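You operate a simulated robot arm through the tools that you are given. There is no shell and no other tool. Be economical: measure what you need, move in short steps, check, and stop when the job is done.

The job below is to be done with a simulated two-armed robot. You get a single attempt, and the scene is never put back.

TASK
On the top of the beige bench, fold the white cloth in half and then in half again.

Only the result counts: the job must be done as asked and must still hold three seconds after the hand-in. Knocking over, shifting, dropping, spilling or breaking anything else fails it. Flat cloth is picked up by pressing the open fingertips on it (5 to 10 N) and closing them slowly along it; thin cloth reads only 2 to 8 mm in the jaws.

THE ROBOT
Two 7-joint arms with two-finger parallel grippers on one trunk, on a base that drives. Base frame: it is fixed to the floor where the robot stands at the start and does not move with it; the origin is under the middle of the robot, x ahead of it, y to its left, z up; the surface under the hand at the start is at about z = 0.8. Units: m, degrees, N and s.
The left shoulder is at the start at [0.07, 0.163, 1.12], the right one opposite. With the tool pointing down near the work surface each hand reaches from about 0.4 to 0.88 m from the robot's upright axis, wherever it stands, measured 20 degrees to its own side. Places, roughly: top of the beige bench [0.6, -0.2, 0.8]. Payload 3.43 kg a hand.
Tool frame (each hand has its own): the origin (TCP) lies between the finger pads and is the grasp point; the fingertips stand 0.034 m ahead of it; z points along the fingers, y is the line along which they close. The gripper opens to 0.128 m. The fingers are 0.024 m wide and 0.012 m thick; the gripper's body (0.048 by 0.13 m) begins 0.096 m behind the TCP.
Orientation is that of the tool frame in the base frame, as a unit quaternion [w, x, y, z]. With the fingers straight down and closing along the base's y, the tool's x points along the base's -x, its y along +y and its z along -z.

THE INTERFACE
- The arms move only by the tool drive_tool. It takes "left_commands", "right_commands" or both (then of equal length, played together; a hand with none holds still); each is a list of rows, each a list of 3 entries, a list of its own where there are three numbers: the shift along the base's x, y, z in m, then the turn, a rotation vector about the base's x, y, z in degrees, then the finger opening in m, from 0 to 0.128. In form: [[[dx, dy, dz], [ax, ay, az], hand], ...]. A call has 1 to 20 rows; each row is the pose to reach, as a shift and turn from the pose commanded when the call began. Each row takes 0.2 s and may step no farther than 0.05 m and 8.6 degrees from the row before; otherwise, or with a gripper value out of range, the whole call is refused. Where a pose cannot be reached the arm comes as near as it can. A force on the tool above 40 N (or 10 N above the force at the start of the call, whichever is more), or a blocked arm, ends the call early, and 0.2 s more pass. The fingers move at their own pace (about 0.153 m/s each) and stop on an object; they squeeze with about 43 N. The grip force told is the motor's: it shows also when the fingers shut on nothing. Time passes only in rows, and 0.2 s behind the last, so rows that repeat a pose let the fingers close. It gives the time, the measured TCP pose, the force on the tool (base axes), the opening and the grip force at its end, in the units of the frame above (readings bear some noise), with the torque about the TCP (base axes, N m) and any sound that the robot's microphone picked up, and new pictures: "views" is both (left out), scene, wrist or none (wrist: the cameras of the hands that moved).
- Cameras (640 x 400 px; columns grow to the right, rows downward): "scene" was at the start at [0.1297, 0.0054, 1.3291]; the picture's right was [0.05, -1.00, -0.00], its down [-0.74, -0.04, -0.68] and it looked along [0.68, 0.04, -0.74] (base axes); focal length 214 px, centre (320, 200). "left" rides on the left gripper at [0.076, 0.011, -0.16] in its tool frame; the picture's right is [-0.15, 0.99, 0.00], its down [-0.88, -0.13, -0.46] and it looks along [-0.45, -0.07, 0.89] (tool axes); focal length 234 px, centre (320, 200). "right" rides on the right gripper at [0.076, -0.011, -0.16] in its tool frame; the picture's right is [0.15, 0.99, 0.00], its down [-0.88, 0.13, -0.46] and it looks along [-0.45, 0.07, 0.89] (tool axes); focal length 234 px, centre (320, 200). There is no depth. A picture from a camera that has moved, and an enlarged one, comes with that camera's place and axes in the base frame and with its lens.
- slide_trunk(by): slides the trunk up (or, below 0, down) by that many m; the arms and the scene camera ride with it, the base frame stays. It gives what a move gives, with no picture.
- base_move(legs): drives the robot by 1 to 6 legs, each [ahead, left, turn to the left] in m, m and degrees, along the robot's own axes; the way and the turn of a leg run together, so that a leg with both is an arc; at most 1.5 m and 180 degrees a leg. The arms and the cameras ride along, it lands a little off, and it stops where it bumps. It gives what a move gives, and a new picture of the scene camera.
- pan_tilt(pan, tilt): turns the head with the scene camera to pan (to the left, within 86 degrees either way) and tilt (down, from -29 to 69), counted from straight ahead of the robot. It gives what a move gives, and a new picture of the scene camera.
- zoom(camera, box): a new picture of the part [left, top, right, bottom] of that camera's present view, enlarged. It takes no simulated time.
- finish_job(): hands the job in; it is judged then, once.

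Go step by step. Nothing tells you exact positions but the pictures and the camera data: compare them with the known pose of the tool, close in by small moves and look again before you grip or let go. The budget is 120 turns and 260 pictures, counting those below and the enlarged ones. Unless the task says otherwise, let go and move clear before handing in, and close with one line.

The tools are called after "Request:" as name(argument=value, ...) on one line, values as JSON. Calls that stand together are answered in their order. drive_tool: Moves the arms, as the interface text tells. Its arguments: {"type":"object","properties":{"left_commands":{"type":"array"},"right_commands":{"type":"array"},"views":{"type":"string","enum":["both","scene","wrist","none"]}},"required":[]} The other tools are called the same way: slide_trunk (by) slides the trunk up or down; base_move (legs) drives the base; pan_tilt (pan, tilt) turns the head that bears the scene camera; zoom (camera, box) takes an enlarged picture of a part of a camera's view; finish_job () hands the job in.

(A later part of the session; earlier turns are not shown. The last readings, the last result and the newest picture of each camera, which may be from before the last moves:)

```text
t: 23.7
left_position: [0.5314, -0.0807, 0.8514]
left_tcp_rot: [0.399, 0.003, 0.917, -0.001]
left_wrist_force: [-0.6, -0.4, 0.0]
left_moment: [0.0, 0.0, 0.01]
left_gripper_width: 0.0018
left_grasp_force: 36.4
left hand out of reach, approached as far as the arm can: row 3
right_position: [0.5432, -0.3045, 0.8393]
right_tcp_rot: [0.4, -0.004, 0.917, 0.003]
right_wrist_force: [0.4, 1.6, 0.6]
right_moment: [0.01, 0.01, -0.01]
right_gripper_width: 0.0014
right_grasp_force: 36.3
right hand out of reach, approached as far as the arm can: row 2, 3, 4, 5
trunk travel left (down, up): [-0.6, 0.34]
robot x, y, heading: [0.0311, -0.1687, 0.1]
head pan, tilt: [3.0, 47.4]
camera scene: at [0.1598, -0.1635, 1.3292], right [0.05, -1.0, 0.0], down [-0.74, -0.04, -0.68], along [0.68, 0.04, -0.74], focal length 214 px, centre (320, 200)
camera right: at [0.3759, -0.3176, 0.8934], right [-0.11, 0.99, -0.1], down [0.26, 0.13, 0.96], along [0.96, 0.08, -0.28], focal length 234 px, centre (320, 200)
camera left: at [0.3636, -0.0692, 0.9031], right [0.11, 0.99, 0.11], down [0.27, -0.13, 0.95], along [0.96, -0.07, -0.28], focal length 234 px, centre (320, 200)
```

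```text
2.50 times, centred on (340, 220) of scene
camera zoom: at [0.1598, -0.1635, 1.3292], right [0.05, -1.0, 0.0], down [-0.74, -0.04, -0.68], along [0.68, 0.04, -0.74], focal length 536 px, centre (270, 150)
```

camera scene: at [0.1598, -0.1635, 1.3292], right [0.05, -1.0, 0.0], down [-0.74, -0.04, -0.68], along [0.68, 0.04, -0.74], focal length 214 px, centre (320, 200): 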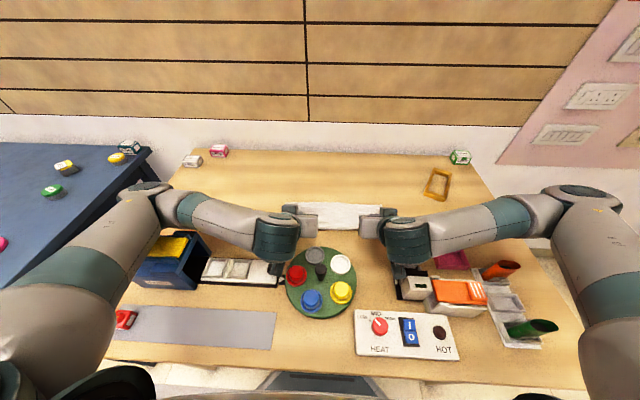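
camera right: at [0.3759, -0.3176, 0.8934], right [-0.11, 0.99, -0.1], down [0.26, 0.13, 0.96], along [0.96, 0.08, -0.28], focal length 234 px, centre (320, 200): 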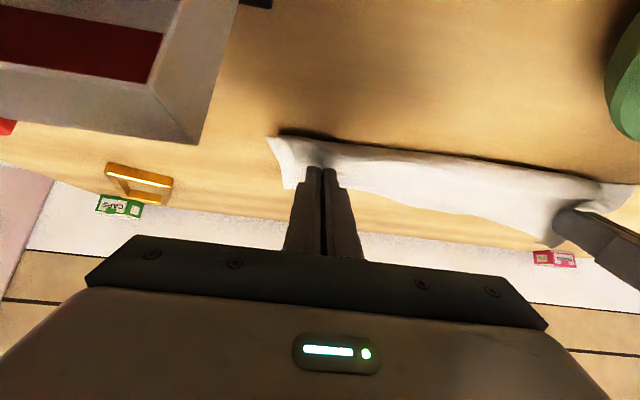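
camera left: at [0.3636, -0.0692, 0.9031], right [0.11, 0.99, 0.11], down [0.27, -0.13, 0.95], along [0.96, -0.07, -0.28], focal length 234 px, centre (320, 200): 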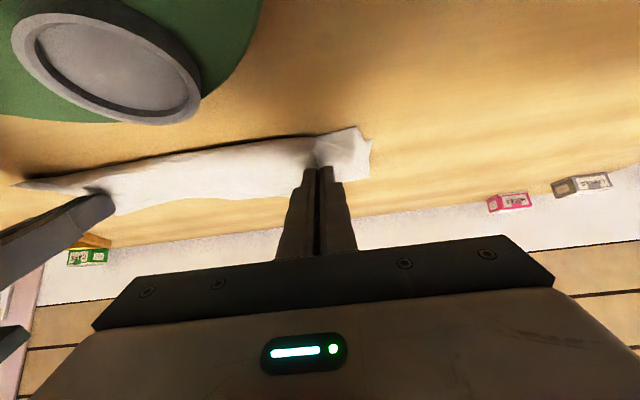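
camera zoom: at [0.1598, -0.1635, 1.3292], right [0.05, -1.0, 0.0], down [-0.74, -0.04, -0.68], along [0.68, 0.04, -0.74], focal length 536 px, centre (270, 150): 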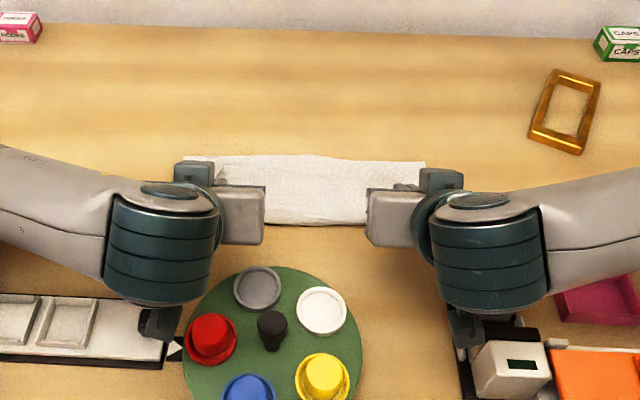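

The far edge now lies near the near edge, just above the table, but the arms are close to their near limit. I open the fingers and withdraw upward, undoing the tilt.

Request:
drive_tool(left_commands=[[[0, 0, -0.004], [0, 0, 0], 0], [[0, 0, -0.006], [0, 0, 0], 0.01], [[0, 0, -0.006], [0, 0, 0], 0.025], [[-0.005, 0, 0.005], [0, 0, 0], 0.03], [[-0.015, 0, 0.02], [0, 2, 0], 0.03], [[-0.02, 0, 0.05], [0, 8, 0], 0.03], [[-0.02, 0, 0.09], [0, 14, 0], 0.03], [[-0.02, 0, 0.13], [0, 20, 0], 0.03], [[0, 0.03, 0.17], [0, 26, 0], 0.03]], right_commands=[[[0, 0, 0], [0, 0, 0], 0], [[0, 0, 0], [0, 0, 0], 0.01], [[0, 0, 0], [0, 0, 0], 0.025], [[-0.003, 0, 0.01], [0, 0, 0], 0.03], [[-0.006, 0, 0.025], [0, 2, 0], 0.03], [[-0.01, 0, 0.055], [0, 8, 0], 0.03], [[-0.01, 0, 0.095], [0, 14, 0], 0.03], [[-0.01, 0, 0.135], [0, 20, 0], 0.03], [[0, -0.03, 0.175], [0, 26, 0], 0.03]])

Request:
zoom(camera="scene", box=[240, 140, 440, 300])

```text
refused: row 9 steps farther than a row can; nothing moved
```

```text
2.50 times, centred on (340, 220) of scene
camera zoom: at [0.1598, -0.1635, 1.3292], right [0.05, -1.0, 0.0], down [-0.74, -0.04, -0.68], along [0.68, 0.04, -0.74], focal length 536 px, centre (270, 150)
```

zoom: 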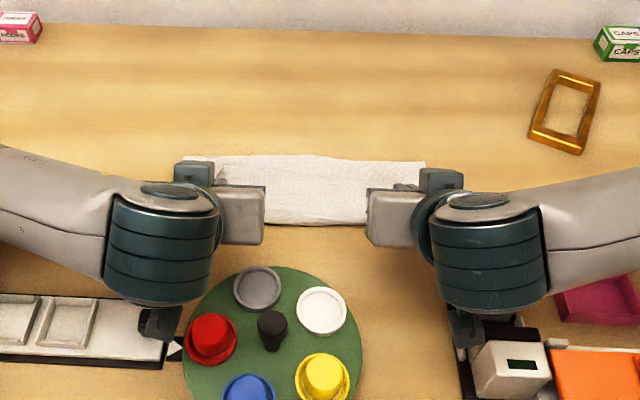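

A step was too long in row 9, so I send it again with smaller steps.

Request:
drive_tool(left_commands=[[[0, 0, -0.004], [0, 0, 0], 0], [[0, 0, -0.006], [0, 0, 0], 0.01], [[0, 0, -0.006], [0, 0, 0], 0.025], [[-0.005, 0, 0.005], [0, 0, 0], 0.03], [[-0.015, 0, 0.02], [0, 2, 0], 0.03], [[-0.02, 0, 0.05], [0, 8, 0], 0.03], [[-0.02, 0, 0.09], [0, 14, 0], 0.03], [[-0.02, 0, 0.13], [0, 20, 0], 0.03], [[-0.01, 0.02, 0.165], [0, 26, 0], 0.03]], right_commands=[[[0, 0, 0], [0, 0, 0], 0], [[0, 0, 0], [0, 0, 0], 0.01], [[0, 0, 0], [0, 0, 0], 0.025], [[-0.003, 0, 0.01], [0, 0, 0], 0.03], [[-0.006, 0, 0.025], [0, 2, 0], 0.03], [[-0.01, 0, 0.055], [0, 8, 0], 0.03], [[-0.01, 0, 0.095], [0, 14, 0], 0.03], [[-0.01, 0, 0.135], [0, 20, 0], 0.03], [[-0.01, -0.02, 0.17], [0, 26, 0], 0.03]])

Request:
zoom(camera="scene", box=[240, 140, 440, 300])

```text
t: 25.7
left_position: [0.5221, -0.0607, 1.0161]
left_tcp_rot: [0.182, 0.004, 0.983, -0.003]
left_wrist_force: [1.2, 0.6, 0.7]
left_moment: [-0.03, 0.0, 0.0]
left_gripper_width: 0.03
left_grasp_force: 0.0
left hand out of reach, approached as far as the arm can: row 5, 6
right_position: [0.5319, -0.3248, 1.0114]
right_tcp_rot: [0.182, -0.003, 0.983, 0.004]
right_wrist_force: [0.4, 0.0, 0.5]
right_moment: [0.01, -0.01, 0.0]
right_gripper_width: 0.0299
right_grasp_force: 0.2
right hand out of reach, approached as far as the arm can: row 4, 5, 6
trunk travel left (down, up): [-0.6, 0.34]
robot x, y, heading: [0.0286, -0.1713, -0.0]
head pan, tilt: [3.0, 47.4]
camera scene: at [0.1588, -0.1632, 1.3291], right [0.05, -1.0, 0.0], down [-0.74, -0.04, -0.68], along [0.68, 0.04, -0.74], focal length 214 px, centre (320, 200)
camera right: at [0.4053, -0.3374, 1.1327], right [-0.14, 0.99, -0.05], down [0.66, 0.13, 0.74], along [0.74, 0.08, -0.67], focal length 234 px, centre (320, 200)
camera left: at [0.3948, -0.049, 1.1373], right [0.14, 0.99, 0.05], down [0.66, -0.13, 0.74], along [0.74, -0.07, -0.67], focal length 234 px, centre (320, 200)
```

scene: 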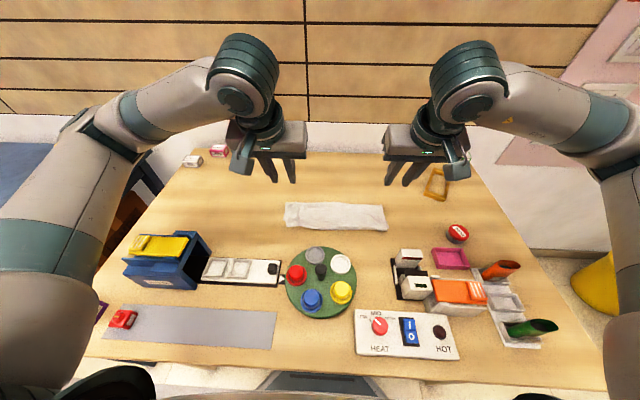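
right: 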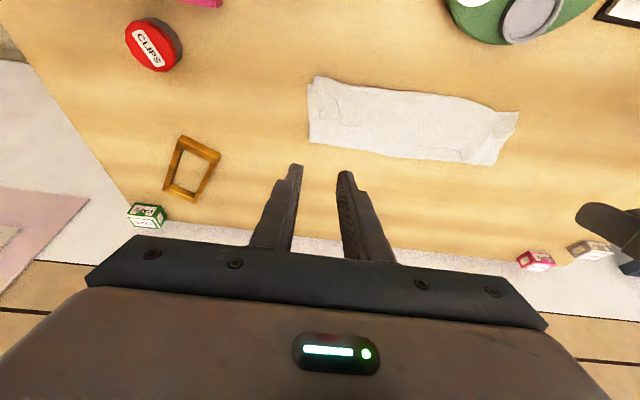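
left: 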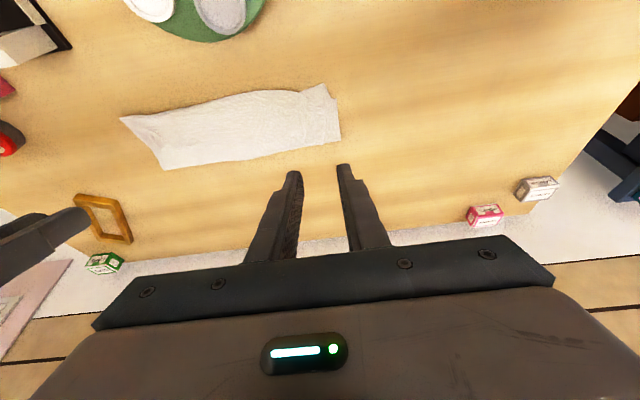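

```text
2.50 times, centred on (340, 220) of scene
camera zoom: at [0.1588, -0.1632, 1.3291], right [0.05, -1.0, 0.0], down [-0.74, -0.04, -0.68], along [0.68, 0.04, -0.74], focal length 536 px, centre (270, 150)
```

zoom: 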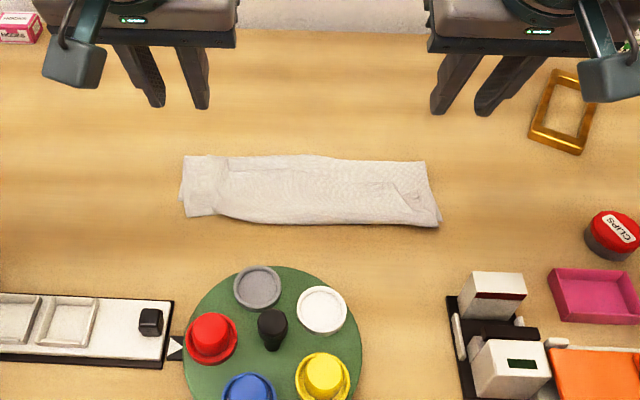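

The first fold is laid: the strip spans about x 0.525–0.626, y −0.03 to −0.34. I look closer at its edges.

Request:
zoom(camera="right", box=[290, 50, 530, 200])

Request:
zoom(camera="left", box=[110, 60, 350, 210])

Request:
zoom(camera="scene", box=[280, 190, 392, 240])

```text
2.67 times, centred on (410, 125) of right
camera zoom: at [0.4053, -0.3374, 1.1327], right [-0.14, 0.99, -0.05], down [0.66, 0.13, 0.74], along [0.74, 0.08, -0.67], focal length 624 px, centre (80, 400)
```

zoom: 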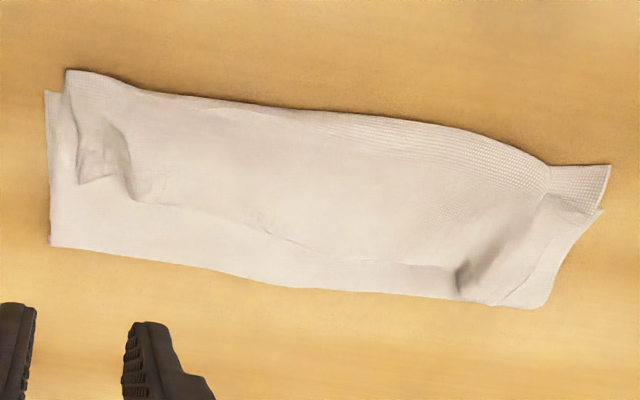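

```text
2.67 times, centred on (230, 135) of left
camera zoom: at [0.3948, -0.049, 1.1373], right [0.14, 0.99, 0.05], down [0.66, -0.13, 0.74], along [0.74, -0.07, -0.67], focal length 624 px, centre (560, 373)
```

zoom: 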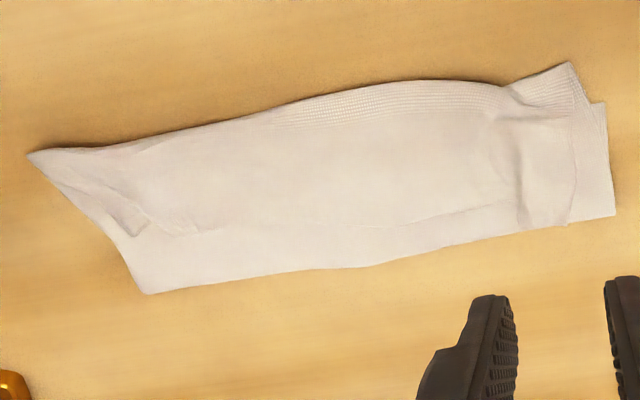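

```text
5.71 times, centred on (336, 215) of scene
camera zoom: at [0.1588, -0.1632, 1.3291], right [0.05, -1.0, 0.0], down [-0.74, -0.04, -0.68], along [0.68, 0.04, -0.74], focal length 1226 px, centre (229, 114)
```

zoom: 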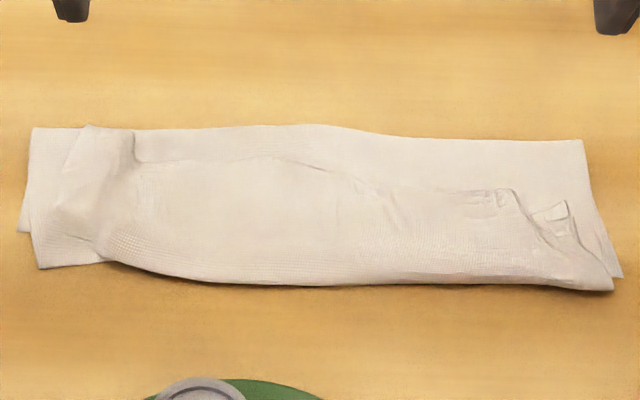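

The top layer's free edge seems to have turned back on top as a hem of about 6 cm, so the fold is uneven. I bring both hands upright and closer for a careful view before regripping that edge.

Request:
drive_tool(left_commands=[[[0.02, 0.01, -0.01], [0, 6, 0], 0.035], [[0.04, 0.01, -0.03], [0, 12, 0], 0.035], [[0.06, 0.0, -0.05], [0, 18, 0], 0.035], [[0.068, 0.0, -0.07], [0, 21, 0], 0.035], [[0.068, 0.0, -0.09], [0, 21, 0], 0.035]], right_commands=[[[0.02, -0.01, -0.01], [0, 6, 0], 0.035], [[0.04, -0.01, -0.03], [0, 12, 0], 0.035], [[0.05, 0.0, -0.05], [0, 18, 0], 0.035], [[0.058, 0.0, -0.07], [0, 21, 0], 0.035], [[0.058, 0.01, -0.09], [0, 21, 0], 0.035]], views="wrist")

Request:
zoom(camera="left", box=[80, 20, 400, 220])

Request:
zoom(camera="right", box=[240, 20, 560, 220])

```text
t: 26.9
left_position: [0.59, -0.0609, 0.927]
left_tcp_rot: [-0.001, 0.004, 1.0, -0.003]
left_wrist_force: [-0.5, 0.8, 0.0]
left_moment: [0.0, 0.02, -0.02]
left_gripper_width: 0.0349
left_grasp_force: 0.0
right_position: [0.591, -0.3138, 0.921]
right_tcp_rot: [0.001, -0.002, 1.0, 0.004]
right_wrist_force: [-0.3, -0.4, -0.2]
right_moment: [0.01, -0.02, -0.01]
right_gripper_width: 0.0348
right_grasp_force: 0.0
trunk travel left (down, up): [-0.6, 0.34]
robot x, y, heading: [0.0294, -0.1692, -0.1]
head pan, tilt: [3.0, 47.4]
camera right: at [0.5164, -0.3267, 1.0803], right [-0.15, 0.99, 0.01], down [0.88, 0.13, 0.46], along [0.45, 0.08, -0.89], focal length 234 px, centre (320, 200)
camera left: at [0.5148, -0.0485, 1.0849], right [0.15, 0.99, -0.01], down [0.88, -0.13, 0.46], along [0.45, -0.07, -0.89], focal length 234 px, centre (320, 200)
```

right: 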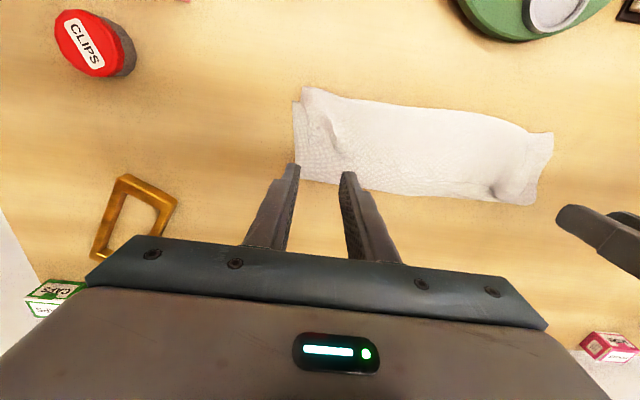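
left: 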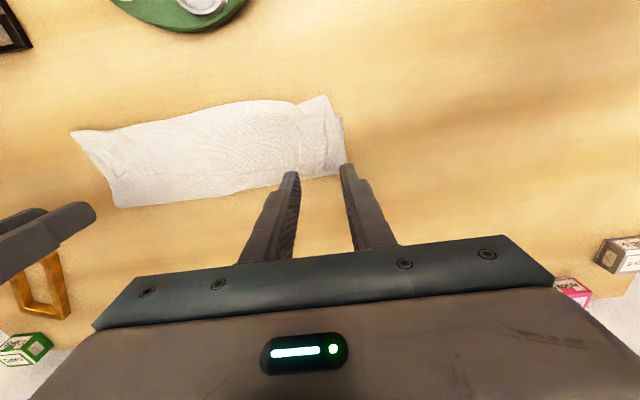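

```text
2.00 times, centred on (240, 120) of left
camera zoom: at [0.5148, -0.0485, 1.0849], right [0.15, 0.99, -0.01], down [0.88, -0.13, 0.46], along [0.45, -0.07, -0.89], focal length 468 px, centre (480, 360)
```

zoom: 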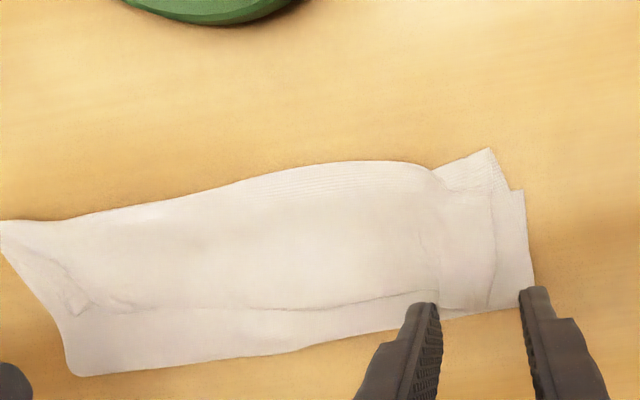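

```text
2.00 times, centred on (400, 120) of right
camera zoom: at [0.5164, -0.3267, 1.0803], right [-0.15, 0.99, 0.01], down [0.88, 0.13, 0.46], along [0.45, 0.08, -0.89], focal length 468 px, centre (160, 360)
```

zoom: 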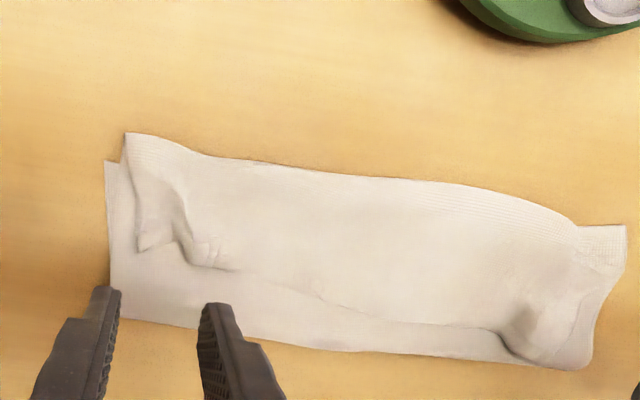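

The top edge is clear now: it lies on top at x≈0.585–0.62, with puckers left at y≈−0.297 (right) and −0.08 (left). I back the base up 8 cm for better tilt reach, then return the hands over those puckers.

Request:
base_move(legs=[[-0.08, 0, 0]])

```text
t: 28.0
left_position: [0.5091, -0.0606, 0.9281]
left_tcp_rot: [0.0, 0.002, 1.0, -0.002]
left_wrist_force: [0.0, -0.1, -0.6]
left_moment: [0.0, -0.02, 0.0]
left_gripper_width: 0.0348
left_grasp_force: 0.2
right_position: [0.5105, -0.3148, 0.9197]
right_tcp_rot: [0.001, -0.002, 1.0, 0.004]
right_wrist_force: [-0.2, -0.2, 0.5]
right_moment: [0.02, -0.01, -0.01]
right_gripper_width: 0.0346
right_grasp_force: 0.0
trunk travel left (down, up): [-0.6, 0.34]
robot x, y, heading: [-0.0494, -0.1666, 0.2]
head pan, tilt: [3.0, 47.4]
camera scene: at [0.0789, -0.1634, 1.3292], right [0.05, -1.0, 0.0], down [-0.74, -0.04, -0.68], along [0.68, 0.04, -0.74], focal length 214 px, centre (320, 200)
```

scene: 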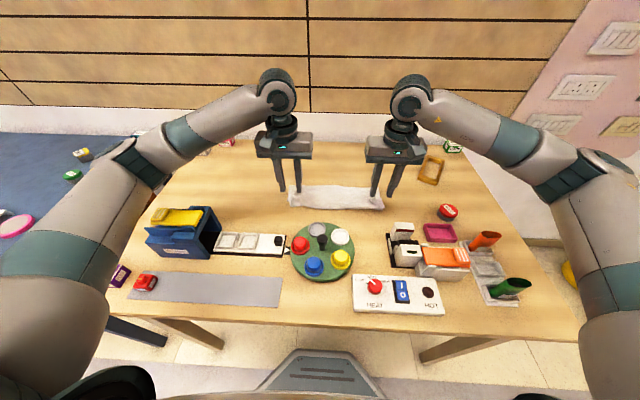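

Request:
drive_tool(left_commands=[[[0.04, -0.01, 0], [0, 0, 0], 0.035], [[0.08, -0.019, 0], [0, 0, 0], 0.035], [[0.086, -0.019, -0.03], [0, 0, 0], 0.035], [[0.086, -0.019, -0.06], [0, 0, 0], 0.035]], right_commands=[[[0.03, 0.01, 0], [0, 0, 0], 0.035], [[0.07, 0.018, 0], [0, 0, 0], 0.035], [[0.07, 0.018, -0.03], [0, 0, 0], 0.035], [[0.07, 0.018, -0.053], [0, 0, 0], 0.035]], views="wrist")

Request:
zoom(camera="left", box=[200, 60, 440, 210])

Request:
zoom(camera="right", box=[200, 60, 440, 210])

```text
t: 29.0
left_position: [0.5963, -0.0788, 0.8674]
left_tcp_rot: [0.0, 0.003, 1.0, -0.002]
left_wrist_force: [0.1, -0.8, -0.4]
left_moment: [0.0, 0.01, -0.01]
left_gripper_width: 0.0346
left_grasp_force: 0.1
right_position: [0.5827, -0.2978, 0.8667]
right_tcp_rot: [0.0, -0.003, 1.0, 0.005]
right_wrist_force: [0.0, -0.7, -0.4]
right_moment: [0.03, -0.02, 0.0]
right_gripper_width: 0.0347
right_grasp_force: 0.1
trunk travel left (down, up): [-0.6, 0.34]
robot x, y, heading: [-0.0519, -0.1683, -0.1]
head pan, tilt: [3.0, 47.4]
camera right: at [0.5075, -0.3087, 1.0268], right [-0.15, 0.99, 0.01], down [0.88, 0.13, 0.46], along [0.45, 0.08, -0.89], focal length 234 px, centre (320, 200)
camera left: at [0.5208, -0.0674, 1.0255], right [0.15, 0.99, 0.0], down [0.88, -0.13, 0.46], along [0.45, -0.07, -0.89], focal length 234 px, centre (320, 200)
```

right: 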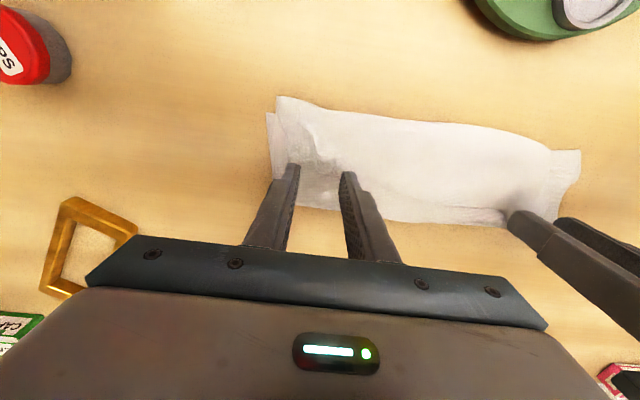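
left: 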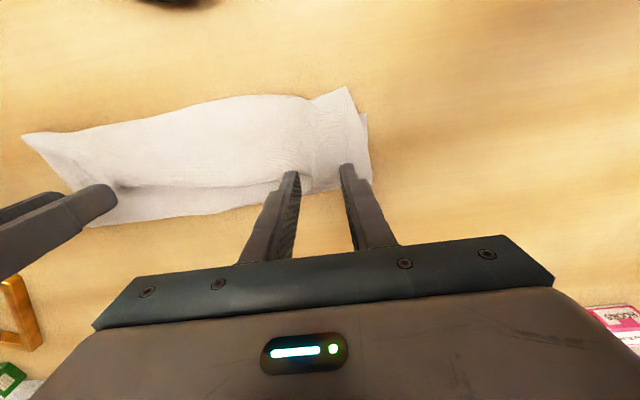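

```text
2.67 times, centred on (320, 135) of left
camera zoom: at [0.5208, -0.0674, 1.0255], right [0.15, 0.99, 0.0], down [0.88, -0.13, 0.46], along [0.45, -0.07, -0.89], focal length 624 px, centre (320, 373)
```

zoom: 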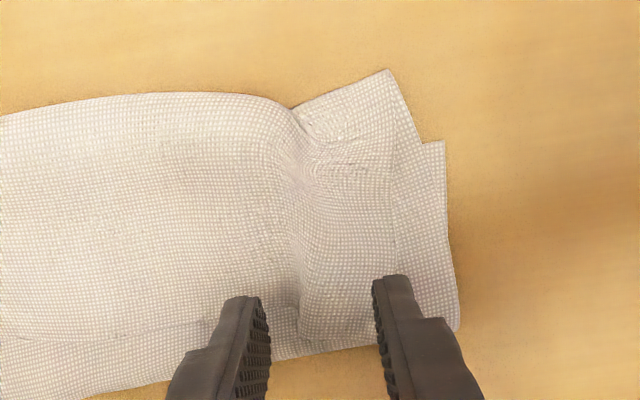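

```text
2.67 times, centred on (320, 135) of right
camera zoom: at [0.5075, -0.3087, 1.0268], right [-0.15, 0.99, 0.01], down [0.88, 0.13, 0.46], along [0.45, 0.08, -0.89], focal length 624 px, centre (320, 373)
```

zoom: 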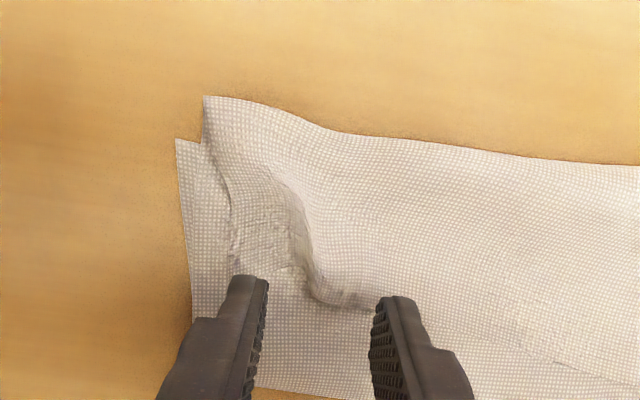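

The free edge lies at x≈0.592 (right hand) and 0.62 (left hand). I move the left hand 13 mm ahead and lower both to light contact.

Request:
drive_tool(left_commands=[[[0.013, -0.003, 0], [0, 0, 0], 0.035], [[0.013, -0.003, -0.015], [0, 0, 0], 0.035], [[0.013, -0.003, -0.022], [0, 0, 0], 0.035], [[0.013, -0.003, -0.027], [0, 0, 0], 0.035], [[0.013, -0.003, -0.03], [0, 0, 0], 0.035]], right_commands=[[[0, 0, 0], [0, 0, 0], 0.035], [[0, 0, -0.015], [0, 0, 0], 0.035], [[0, 0, -0.022], [0, 0, 0], 0.035], [[0, 0, -0.027], [0, 0, 0], 0.035], [[0, 0, -0.029], [0, 0, 0], 0.035]], views="wrist")

```text
t: 30.2
left_position: [0.6121, -0.0787, 0.8464]
left_tcp_rot: [0.006, 0.001, 1.0, -0.002]
left_wrist_force: [0.0, 0.1, 0.1]
left_moment: [0.0, -0.03, 0.01]
left_gripper_width: 0.0346
left_grasp_force: 0.1
right_position: [0.5819, -0.2926, 0.8403]
right_tcp_rot: [0.0, -0.002, 1.0, 0.005]
right_wrist_force: [-0.8, 0.7, 0.4]
right_moment: [-0.02, -0.01, 0.0]
right_gripper_width: 0.0349
right_grasp_force: 0.2
trunk travel left (down, up): [-0.6, 0.34]
robot x, y, heading: [-0.0531, -0.1704, 0.1]
head pan, tilt: [3.0, 47.4]
camera right: at [0.5071, -0.3076, 1.0005], right [-0.15, 0.99, 0.01], down [0.88, 0.13, 0.46], along [0.45, 0.08, -0.89], focal length 234 px, centre (320, 200)
camera left: at [0.5359, -0.0682, 1.0038], right [0.15, 0.99, 0.0], down [0.87, -0.13, 0.47], along [0.46, -0.07, -0.88], focal length 234 px, centre (320, 200)
```

right: 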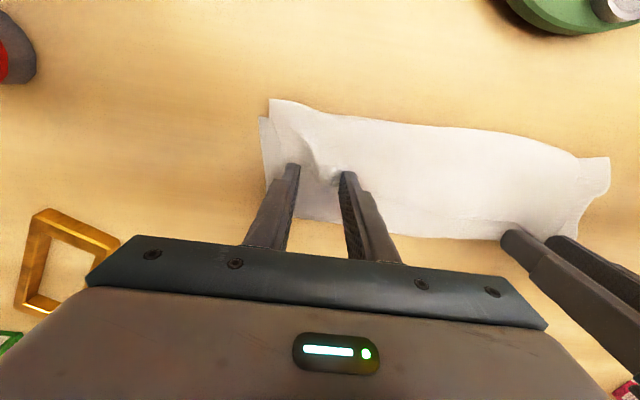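
left: 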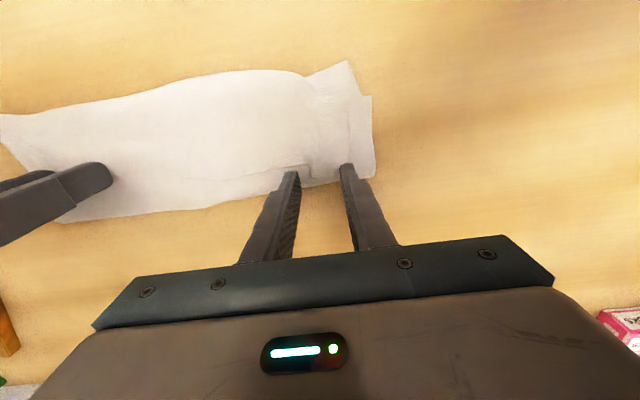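

Request:
drive_tool(left_commands=[[[0, 0, -0.002], [0, 0, 0], 0.035], [[0, 0, -0.004], [0, 0, 0], 0.035]], right_commands=[[[0, 0, -0.001], [0, 0, 0], 0.035], [[0, 0, -0.002], [0, 0, 0], 0.035]], views="none")

```text
t: 30.8
left_position: [0.6183, -0.0755, 0.8529]
left_tcp_rot: [0.015, -0.002, 1.0, -0.002]
left_wrist_force: [-0.3, 0.0, 0.2]
left_moment: [0.03, -0.01, 0.01]
left_gripper_width: 0.0351
left_grasp_force: 0.0
right_position: [0.5803, -0.2948, 0.8394]
right_tcp_rot: [0.001, -0.002, 1.0, 0.004]
right_wrist_force: [0.5, 0.5, -0.3]
right_moment: [0.0, 0.02, -0.02]
right_gripper_width: 0.0349
right_grasp_force: 0.1
trunk travel left (down, up): [-0.6, 0.34]
robot x, y, heading: [-0.0478, -0.1658, 0.1]
head pan, tilt: [3.0, 47.4]
```

The left hand rises instead of descending, so something up the arm may be touching. I look at the scene before doing anything else.

Request:
zoom(camera="scene", box=[0, 60, 480, 360])

```text
1.33 times, centred on (240, 210) of scene
camera zoom: at [0.0795, -0.161, 1.3312], right [0.05, -1.0, 0.0], down [-0.73, -0.04, -0.68], along [0.68, 0.04, -0.74], focal length 286 px, centre (427, 187)
```

zoom: 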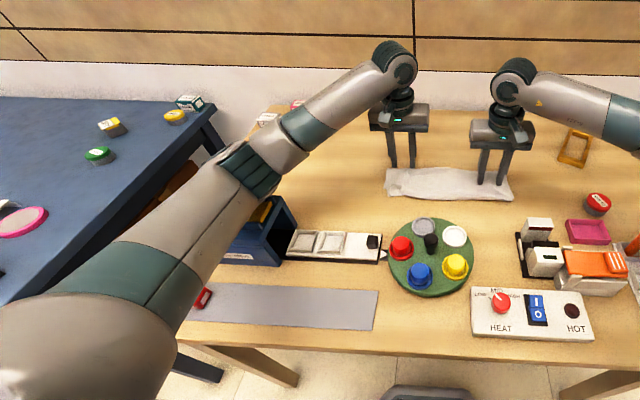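

The left arm is probably resting on the blue box. I raise the left hand at once and check that box.

Request:
drive_tool(left_commands=[[[0, 0, 0.03], [0, 0, 0], 0.035], [[0, 0, 0.07], [0, 0, 0], 0.035], [[0, 0, 0.11], [0, 0, 0], 0.035]], right_commands=[[[0, 0, 0.03], [0, 0, 0], 0.035], [[0, 0, 0.07], [0, 0, 0], 0.035], [[0, 0, 0.11], [0, 0, 0], 0.035]], views="scene")

Request:
zoom(camera="scene", box=[100, 160, 340, 310])

```text
t: 31.6
left_position: [0.6048, -0.0834, 0.9425]
left_tcp_rot: [0.0, 0.004, 1.0, -0.004]
left_wrist_force: [-0.3, 0.9, 0.2]
left_moment: [-0.09, -0.06, 0.0]
left_gripper_width: 0.035
left_grasp_force: 0.1
right_position: [0.5776, -0.296, 0.9489]
right_tcp_rot: [0.002, -0.003, 1.0, 0.002]
right_wrist_force: [-0.7, 0.4, 1.1]
right_moment: [-0.09, -0.03, 0.03]
right_gripper_width: 0.035
right_grasp_force: 0.0
trunk travel left (down, up): [-0.6, 0.34]
robot x, y, heading: [-0.0513, -0.1695, 0.1]
head pan, tilt: [3.0, 47.4]
camera scene: at [0.0763, -0.1618, 1.3283], right [0.05, -1.0, 0.0], down [-0.73, -0.04, -0.68], along [0.68, 0.03, -0.74], focal length 214 px, centre (320, 200)
```

scene: 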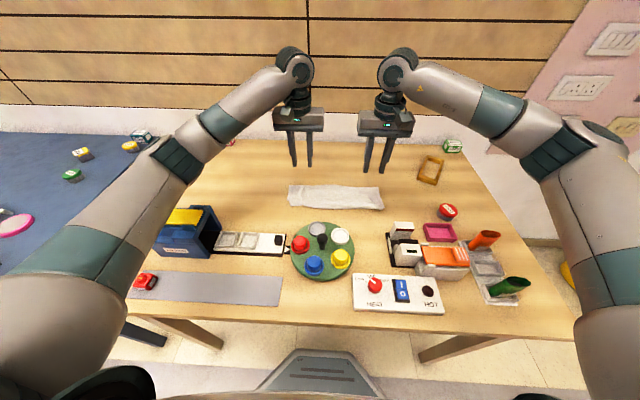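

```text
2.67 times, centred on (220, 235) of scene
camera zoom: at [0.0763, -0.1618, 1.3283], right [0.05, -1.0, 0.0], down [-0.73, -0.04, -0.68], along [0.68, 0.03, -0.74], focal length 572 px, centre (587, 107)
```

zoom: 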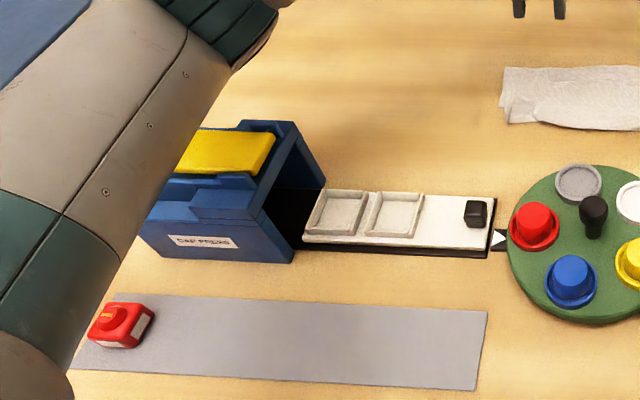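

The press looks undisturbed. I raise the trunk 12 cm so the elbows clear it; the hands will then be lowered relative to it.

Request:
slide_trunk(by=0.14)

Request:
drive_tool(left_commands=[[[0, 0, -0.04], [0, 0, 0], 0.035], [[0, 0, -0.08], [0, 0, 0], 0.035], [[0, 0, -0.12], [0, 0, 0], 0.035], [[0, 0, -0.16], [0, 0, 0], 0.035], [[0, 0, -0.2], [0, 0, 0], 0.035], [[0, 0, -0.21], [0, 0, 0], 0.035]], right_commands=[[[0, 0, -0.04], [0, 0, 0], 0.035], [[0, 0, -0.08], [0, 0, 0], 0.035], [[0, 0, -0.12], [0, 0, 0], 0.035], [[0, 0, -0.16], [0, 0, 0], 0.035], [[0, 0, -0.2], [0, 0, 0], 0.035], [[0, 0, -0.21], [0, 0, 0], 0.035]])

```text
t: 33.2
left_position: [0.6077, -0.0823, 1.0829]
left_tcp_rot: [0.0, 0.003, 1.0, -0.002]
left_wrist_force: [-0.3, 0.2, 0.7]
left_moment: [-0.01, -0.01, 0.03]
left_gripper_width: 0.035
left_grasp_force: 0.1
right_position: [0.5813, -0.2973, 1.0876]
right_tcp_rot: [0.0, -0.002, 1.0, 0.004]
right_wrist_force: [0.1, 0.0, 0.4]
right_moment: [0.01, -0.03, -0.03]
right_gripper_width: 0.035
right_grasp_force: 0.1
trunk travel left (down, up): [-0.74, 0.2]
robot x, y, heading: [-0.0492, -0.1706, 0.1]
head pan, tilt: [3.0, 47.4]
```

```text
t: 34.6
left_position: [0.6086, -0.0812, 0.8717]
left_tcp_rot: [0.001, 0.002, 1.0, -0.003]
left_wrist_force: [0.6, 0.0, 0.1]
left_moment: [0.01, -0.01, 0.01]
left_gripper_width: 0.0348
left_grasp_force: 0.0
right_position: [0.5806, -0.2967, 0.879]
right_tcp_rot: [0.001, -0.002, 1.0, 0.005]
right_wrist_force: [0.1, 0.0, 0.2]
right_moment: [0.02, -0.02, -0.01]
right_gripper_width: 0.0353
right_grasp_force: 0.0
trunk travel left (down, up): [-0.74, 0.2]
robot x, y, heading: [-0.0504, -0.1661, 0.0]
head pan, tilt: [3.0, 47.4]
camera scene: at [0.0799, -0.1634, 1.4692], right [0.05, -1.0, 0.0], down [-0.74, -0.04, -0.68], along [0.68, 0.04, -0.74], focal length 214 px, centre (320, 200)
camera right: at [0.5068, -0.3101, 1.038], right [-0.15, 0.99, 0.01], down [0.88, 0.13, 0.46], along [0.45, 0.08, -0.89], focal length 234 px, centre (320, 200)
camera left: at [0.5333, -0.071, 1.0302], right [0.15, 0.99, 0.0], down [0.88, -0.13, 0.46], along [0.45, -0.07, -0.89], focal length 234 px, centre (320, 200)
```

scene: 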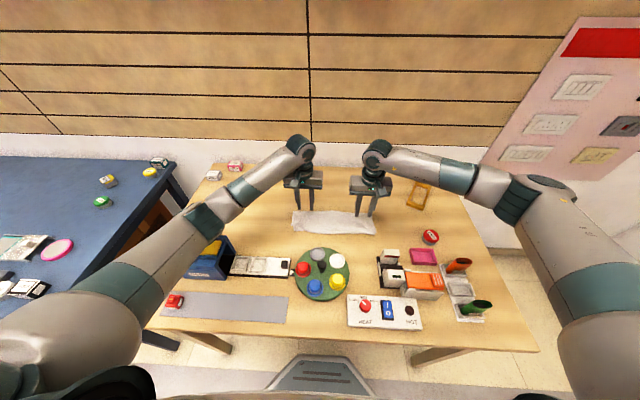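
right: 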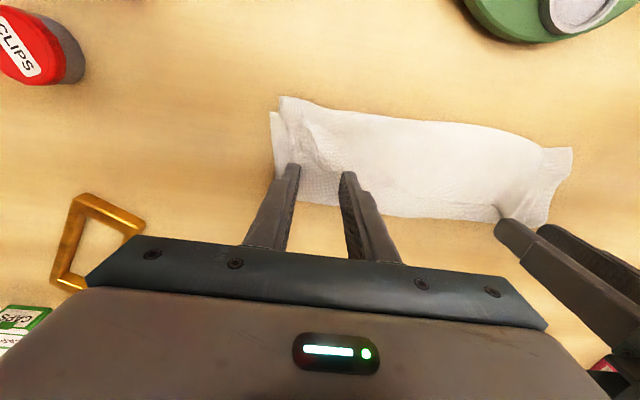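
left: 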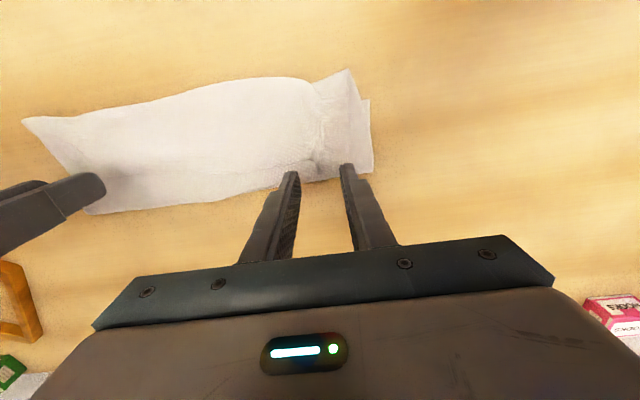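

The elbows are clear now. I lower both hands to the cloth.

Request:
drive_tool(left_commands=[[[0, 0, -0.016], [0, 0, 0], 0.035], [[0, 0, -0.027], [0, 0, 0], 0.035], [[0, 0, -0.031], [0, 0, 0], 0.035], [[0, 0, -0.035], [0, 0, 0], 0.035], [[0, 0, -0.036], [0, 0, 0], 0.035]], right_commands=[[[0, 0, -0.02], [0, 0, 0], 0.035], [[0, 0, -0.034], [0, 0, 0], 0.035], [[0, 0, -0.038], [0, 0, 0], 0.035], [[0, 0, -0.042], [0, 0, 0], 0.035], [[0, 0, -0.043], [0, 0, 0], 0.035]], views="none")

```text
t: 35.8
left_position: [0.6078, -0.0823, 0.8387]
left_tcp_rot: [0.0, 0.003, 1.0, -0.002]
left_wrist_force: [-0.1, 0.4, 1.0]
left_moment: [0.01, 0.02, 0.01]
left_gripper_width: 0.0348
left_grasp_force: 0.1
right_position: [0.5817, -0.2965, 0.8365]
right_tcp_rot: [0.001, -0.003, 1.0, 0.004]
right_wrist_force: [-1.7, -1.4, 12.0]
right_moment: [-0.28, 0.12, 0.0]
right_gripper_width: 0.0351
right_grasp_force: 0.3
trunk travel left (down, up): [-0.74, 0.2]
robot x, y, heading: [-0.0485, -0.1691, -0.1]
head pan, tilt: [3.0, 47.4]
```

Request:
drive_tool(left_commands=[[[0, 0, -0.0015], [0, 0, 0], 0.035], [[0, 0, -0.003], [0, 0, 0], 0.035]], right_commands=[[[0, 0, 0], [-0.5, 0, 0], 0.035], [[0, 0, 0], [-0.5, 0, 0], 0.035]], views="none")

```text
t: 36.4
left_position: [0.6061, -0.0821, 0.836]
left_tcp_rot: [0.002, 0.002, 1.0, -0.002]
left_wrist_force: [-0.1, 1.3, 11.2]
left_moment: [0.29, 0.09, -0.03]
left_gripper_width: 0.0352
left_grasp_force: 0.2
right_position: [0.5817, -0.297, 0.8362]
right_tcp_rot: [0.002, -0.002, 1.0, 0.0]
right_wrist_force: [2.8, 0.7, 9.8]
right_moment: [-0.11, -0.03, 0.02]
right_gripper_width: 0.0348
right_grasp_force: 0.1
trunk travel left (down, up): [-0.74, 0.2]
robot x, y, heading: [-0.0493, -0.1694, -0.2]
head pan, tilt: [3.0, 47.4]
```

Nearly level. I correct the left hand's tilt and close both slowly, stopping part way to look.

Request:
drive_tool(left_commands=[[[0, 0, 0], [0.4, 0, 0], 0.035], [[0, 0, 0], [0.4, 0, 0], 0.032], [[0, 0, 0], [0.4, 0, 0], 0.029], [[0, 0, 0], [0.4, 0, 0], 0.026], [[0, 0, 0], [0.4, 0, 0], 0.023], [[0, 0, 0], [0.4, 0, 0], 0.02], [[0, 0, 0], [0.4, 0, 0], 0.017], [[0, 0, 0], [0.4, 0, 0], 0.014]], right_commands=[[[0, 0, 0], [-0.2, 0, 0], 0.035], [[0, 0, 0], [-0.2, 0, 0], 0.032], [[0, 0, 0], [-0.2, 0, 0], 0.029], [[0, 0, 0], [-0.2, 0, 0], 0.026], [[0, 0, 0], [-0.2, 0, 0], 0.023], [[0, 0, 0], [-0.2, 0, 0], 0.02], [[0, 0, 0], [-0.2, 0, 0], 0.017], [[0, 0, 0], [-0.2, 0, 0], 0.014]], views="none")

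Request:
zoom(camera="left", box=[200, 60, 440, 210])

Request:
zoom(camera="right", box=[200, 60, 440, 210])

```text
t: 38.2
left_position: [0.6063, -0.0824, 0.8358]
left_tcp_rot: [0.002, 0.003, 1.0, 0.002]
left_wrist_force: [-0.1, -0.8, 19.0]
left_moment: [-0.09, 0.18, 0.01]
left_gripper_width: 0.0116
left_grasp_force: 0.1
right_position: [0.5795, -0.2966, 0.8359]
right_tcp_rot: [0.002, -0.003, 1.0, -0.001]
right_wrist_force: [-0.3, 0.2, 6.2]
right_moment: [0.02, 0.04, -0.02]
right_gripper_width: 0.013
right_grasp_force: 0.0
trunk travel left (down, up): [-0.74, 0.2]
robot x, y, heading: [-0.048, -0.1682, -0.1]
head pan, tilt: [3.0, 47.4]
```

```text
2.67 times, centred on (320, 135) of left
camera zoom: at [0.5307, -0.0724, 0.9939], right [0.15, 0.99, 0.0], down [0.88, -0.14, 0.46], along [0.45, -0.07, -0.89], focal length 624 px, centre (320, 373)
```

zoom: 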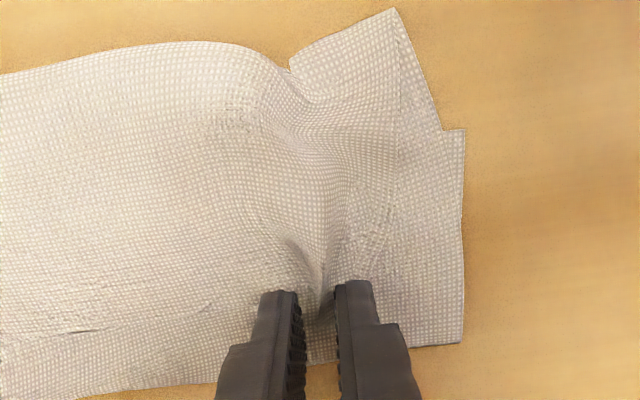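

```text
2.67 times, centred on (320, 135) of right
camera zoom: at [0.5043, -0.3078, 0.9957], right [-0.15, 0.99, 0.0], down [0.88, 0.14, 0.46], along [0.45, 0.07, -0.89], focal length 624 px, centre (320, 373)
```

zoom: 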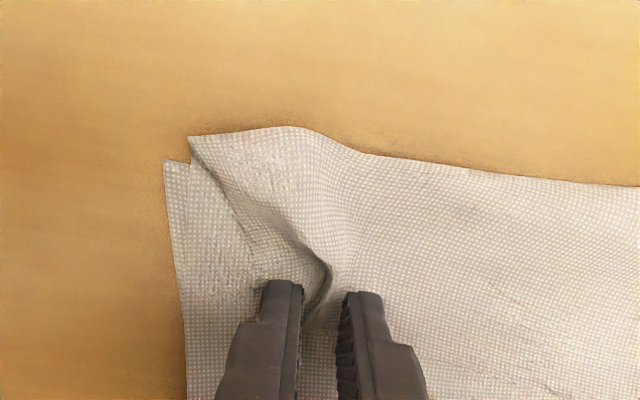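

Ridges formed at both corners. I finish closing and lift a little.

Request:
drive_tool(left_commands=[[[0, 0, 0], [0, 0, 0], 0.01], [[0, 0, 0], [0, 0, 0], 0.006], [[0, 0, 0], [0, 0, 0], 0.002], [[0, 0, 0], [0, 0, 0], 0], [[0, 0, 0], [0, 0, 0], 0], [[0, 0, 0.02], [0, 0, 0], 0], [[0, 0, 0.04], [0, 0, 0], 0]], right_commands=[[[0, 0, 0], [0, 0, 0], 0.01], [[0, 0, 0], [0, 0, 0], 0.006], [[0, 0, 0], [0, 0, 0], 0.002], [[0, 0, 0], [0, 0, 0], 0], [[0, 0, 0], [0, 0, 0], 0], [[0, 0, 0.02], [0, 0, 0], 0], [[0, 0, 0.04], [0, 0, 0], 0]], views="both")

Request:
zoom(camera="left", box=[80, 20, 400, 220])

Request:
zoom(camera="scene", box=[260, 170, 400, 260])

```text
t: 39.8
left_position: [0.6067, -0.0829, 0.8755]
left_tcp_rot: [0.0, 0.002, 1.0, 0.002]
left_wrist_force: [-0.4, -4.2, 0.6]
left_moment: [-0.19, -0.02, 0.09]
left_gripper_width: 0.0019
left_grasp_force: 36.4
right_position: [0.5794, -0.2972, 0.8739]
right_tcp_rot: [0.0, -0.003, 1.0, -0.001]
right_wrist_force: [0.4, 3.6, 0.2]
right_moment: [0.16, 0.0, -0.04]
right_gripper_width: 0.0021
right_grasp_force: 37.6
trunk travel left (down, up): [-0.74, 0.2]
robot x, y, heading: [-0.0475, -0.1693, 0.1]
head pan, tilt: [3.0, 47.4]
camera scene: at [0.0787, -0.1635, 1.4691], right [0.05, -1.0, 0.0], down [-0.74, -0.04, -0.68], along [0.68, 0.04, -0.74], focal length 214 px, centre (320, 200)
camera right: at [0.5051, -0.3077, 1.0344], right [-0.15, 0.99, 0.0], down [0.88, 0.14, 0.46], along [0.45, 0.07, -0.89], focal length 234 px, centre (320, 200)
camera left: at [0.5317, -0.0723, 1.0326], right [0.15, 0.99, 0.0], down [0.88, -0.14, 0.45], along [0.45, -0.07, -0.89], focal length 234 px, centre (320, 200)
```

scene: 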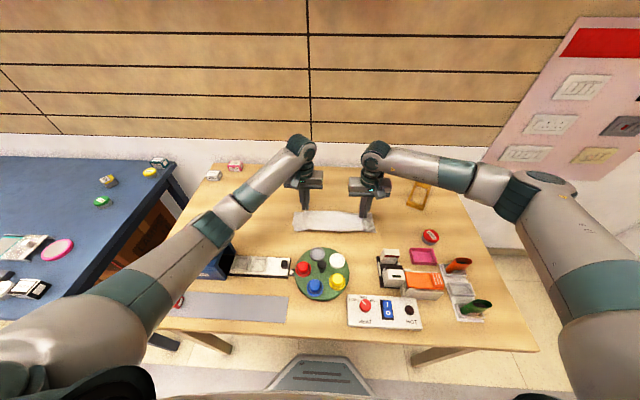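
right: 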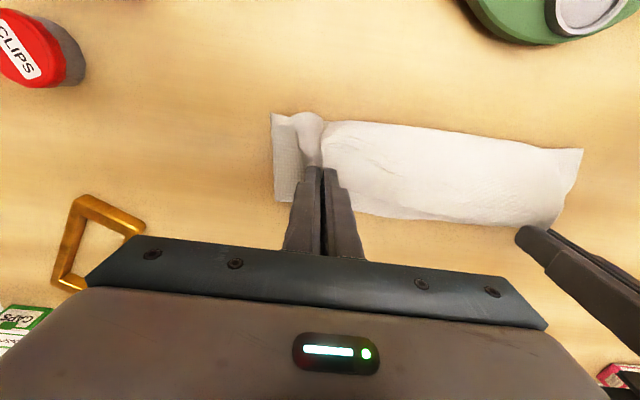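
left: 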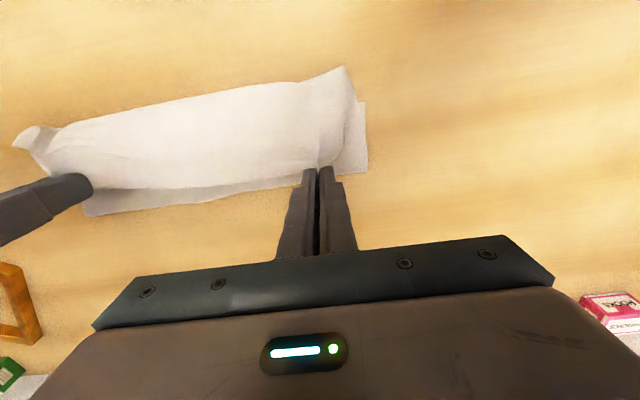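

```text
2.00 times, centred on (240, 120) of left
camera zoom: at [0.5317, -0.0723, 1.0326], right [0.15, 0.99, 0.0], down [0.88, -0.14, 0.45], along [0.45, -0.07, -0.89], focal length 468 px, centre (480, 360)
```

zoom: 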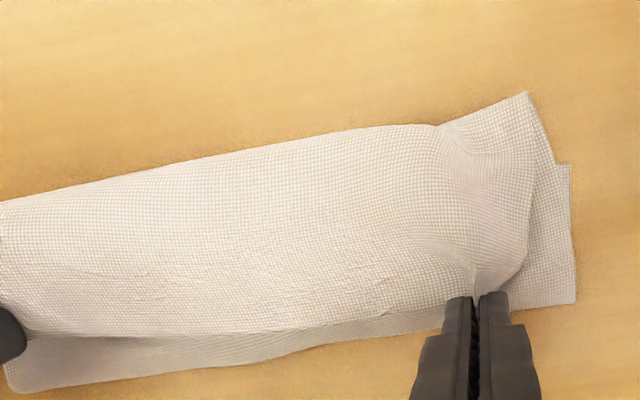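

```text
4.44 times, centred on (330, 215) of scene
camera zoom: at [0.0787, -0.1635, 1.4691], right [0.05, -1.0, 0.0], down [-0.74, -0.04, -0.68], along [0.68, 0.04, -0.74], focal length 953 px, centre (276, 133)
```

zoom: 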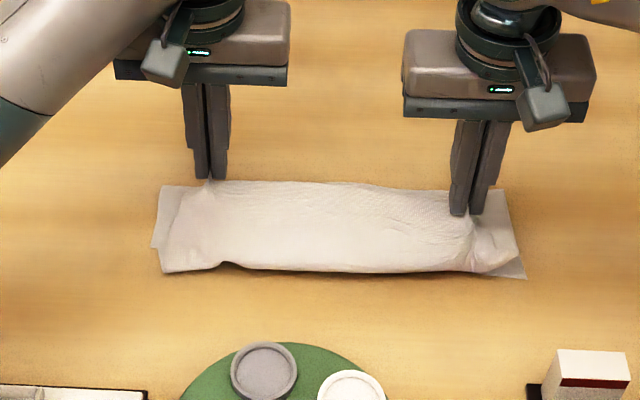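

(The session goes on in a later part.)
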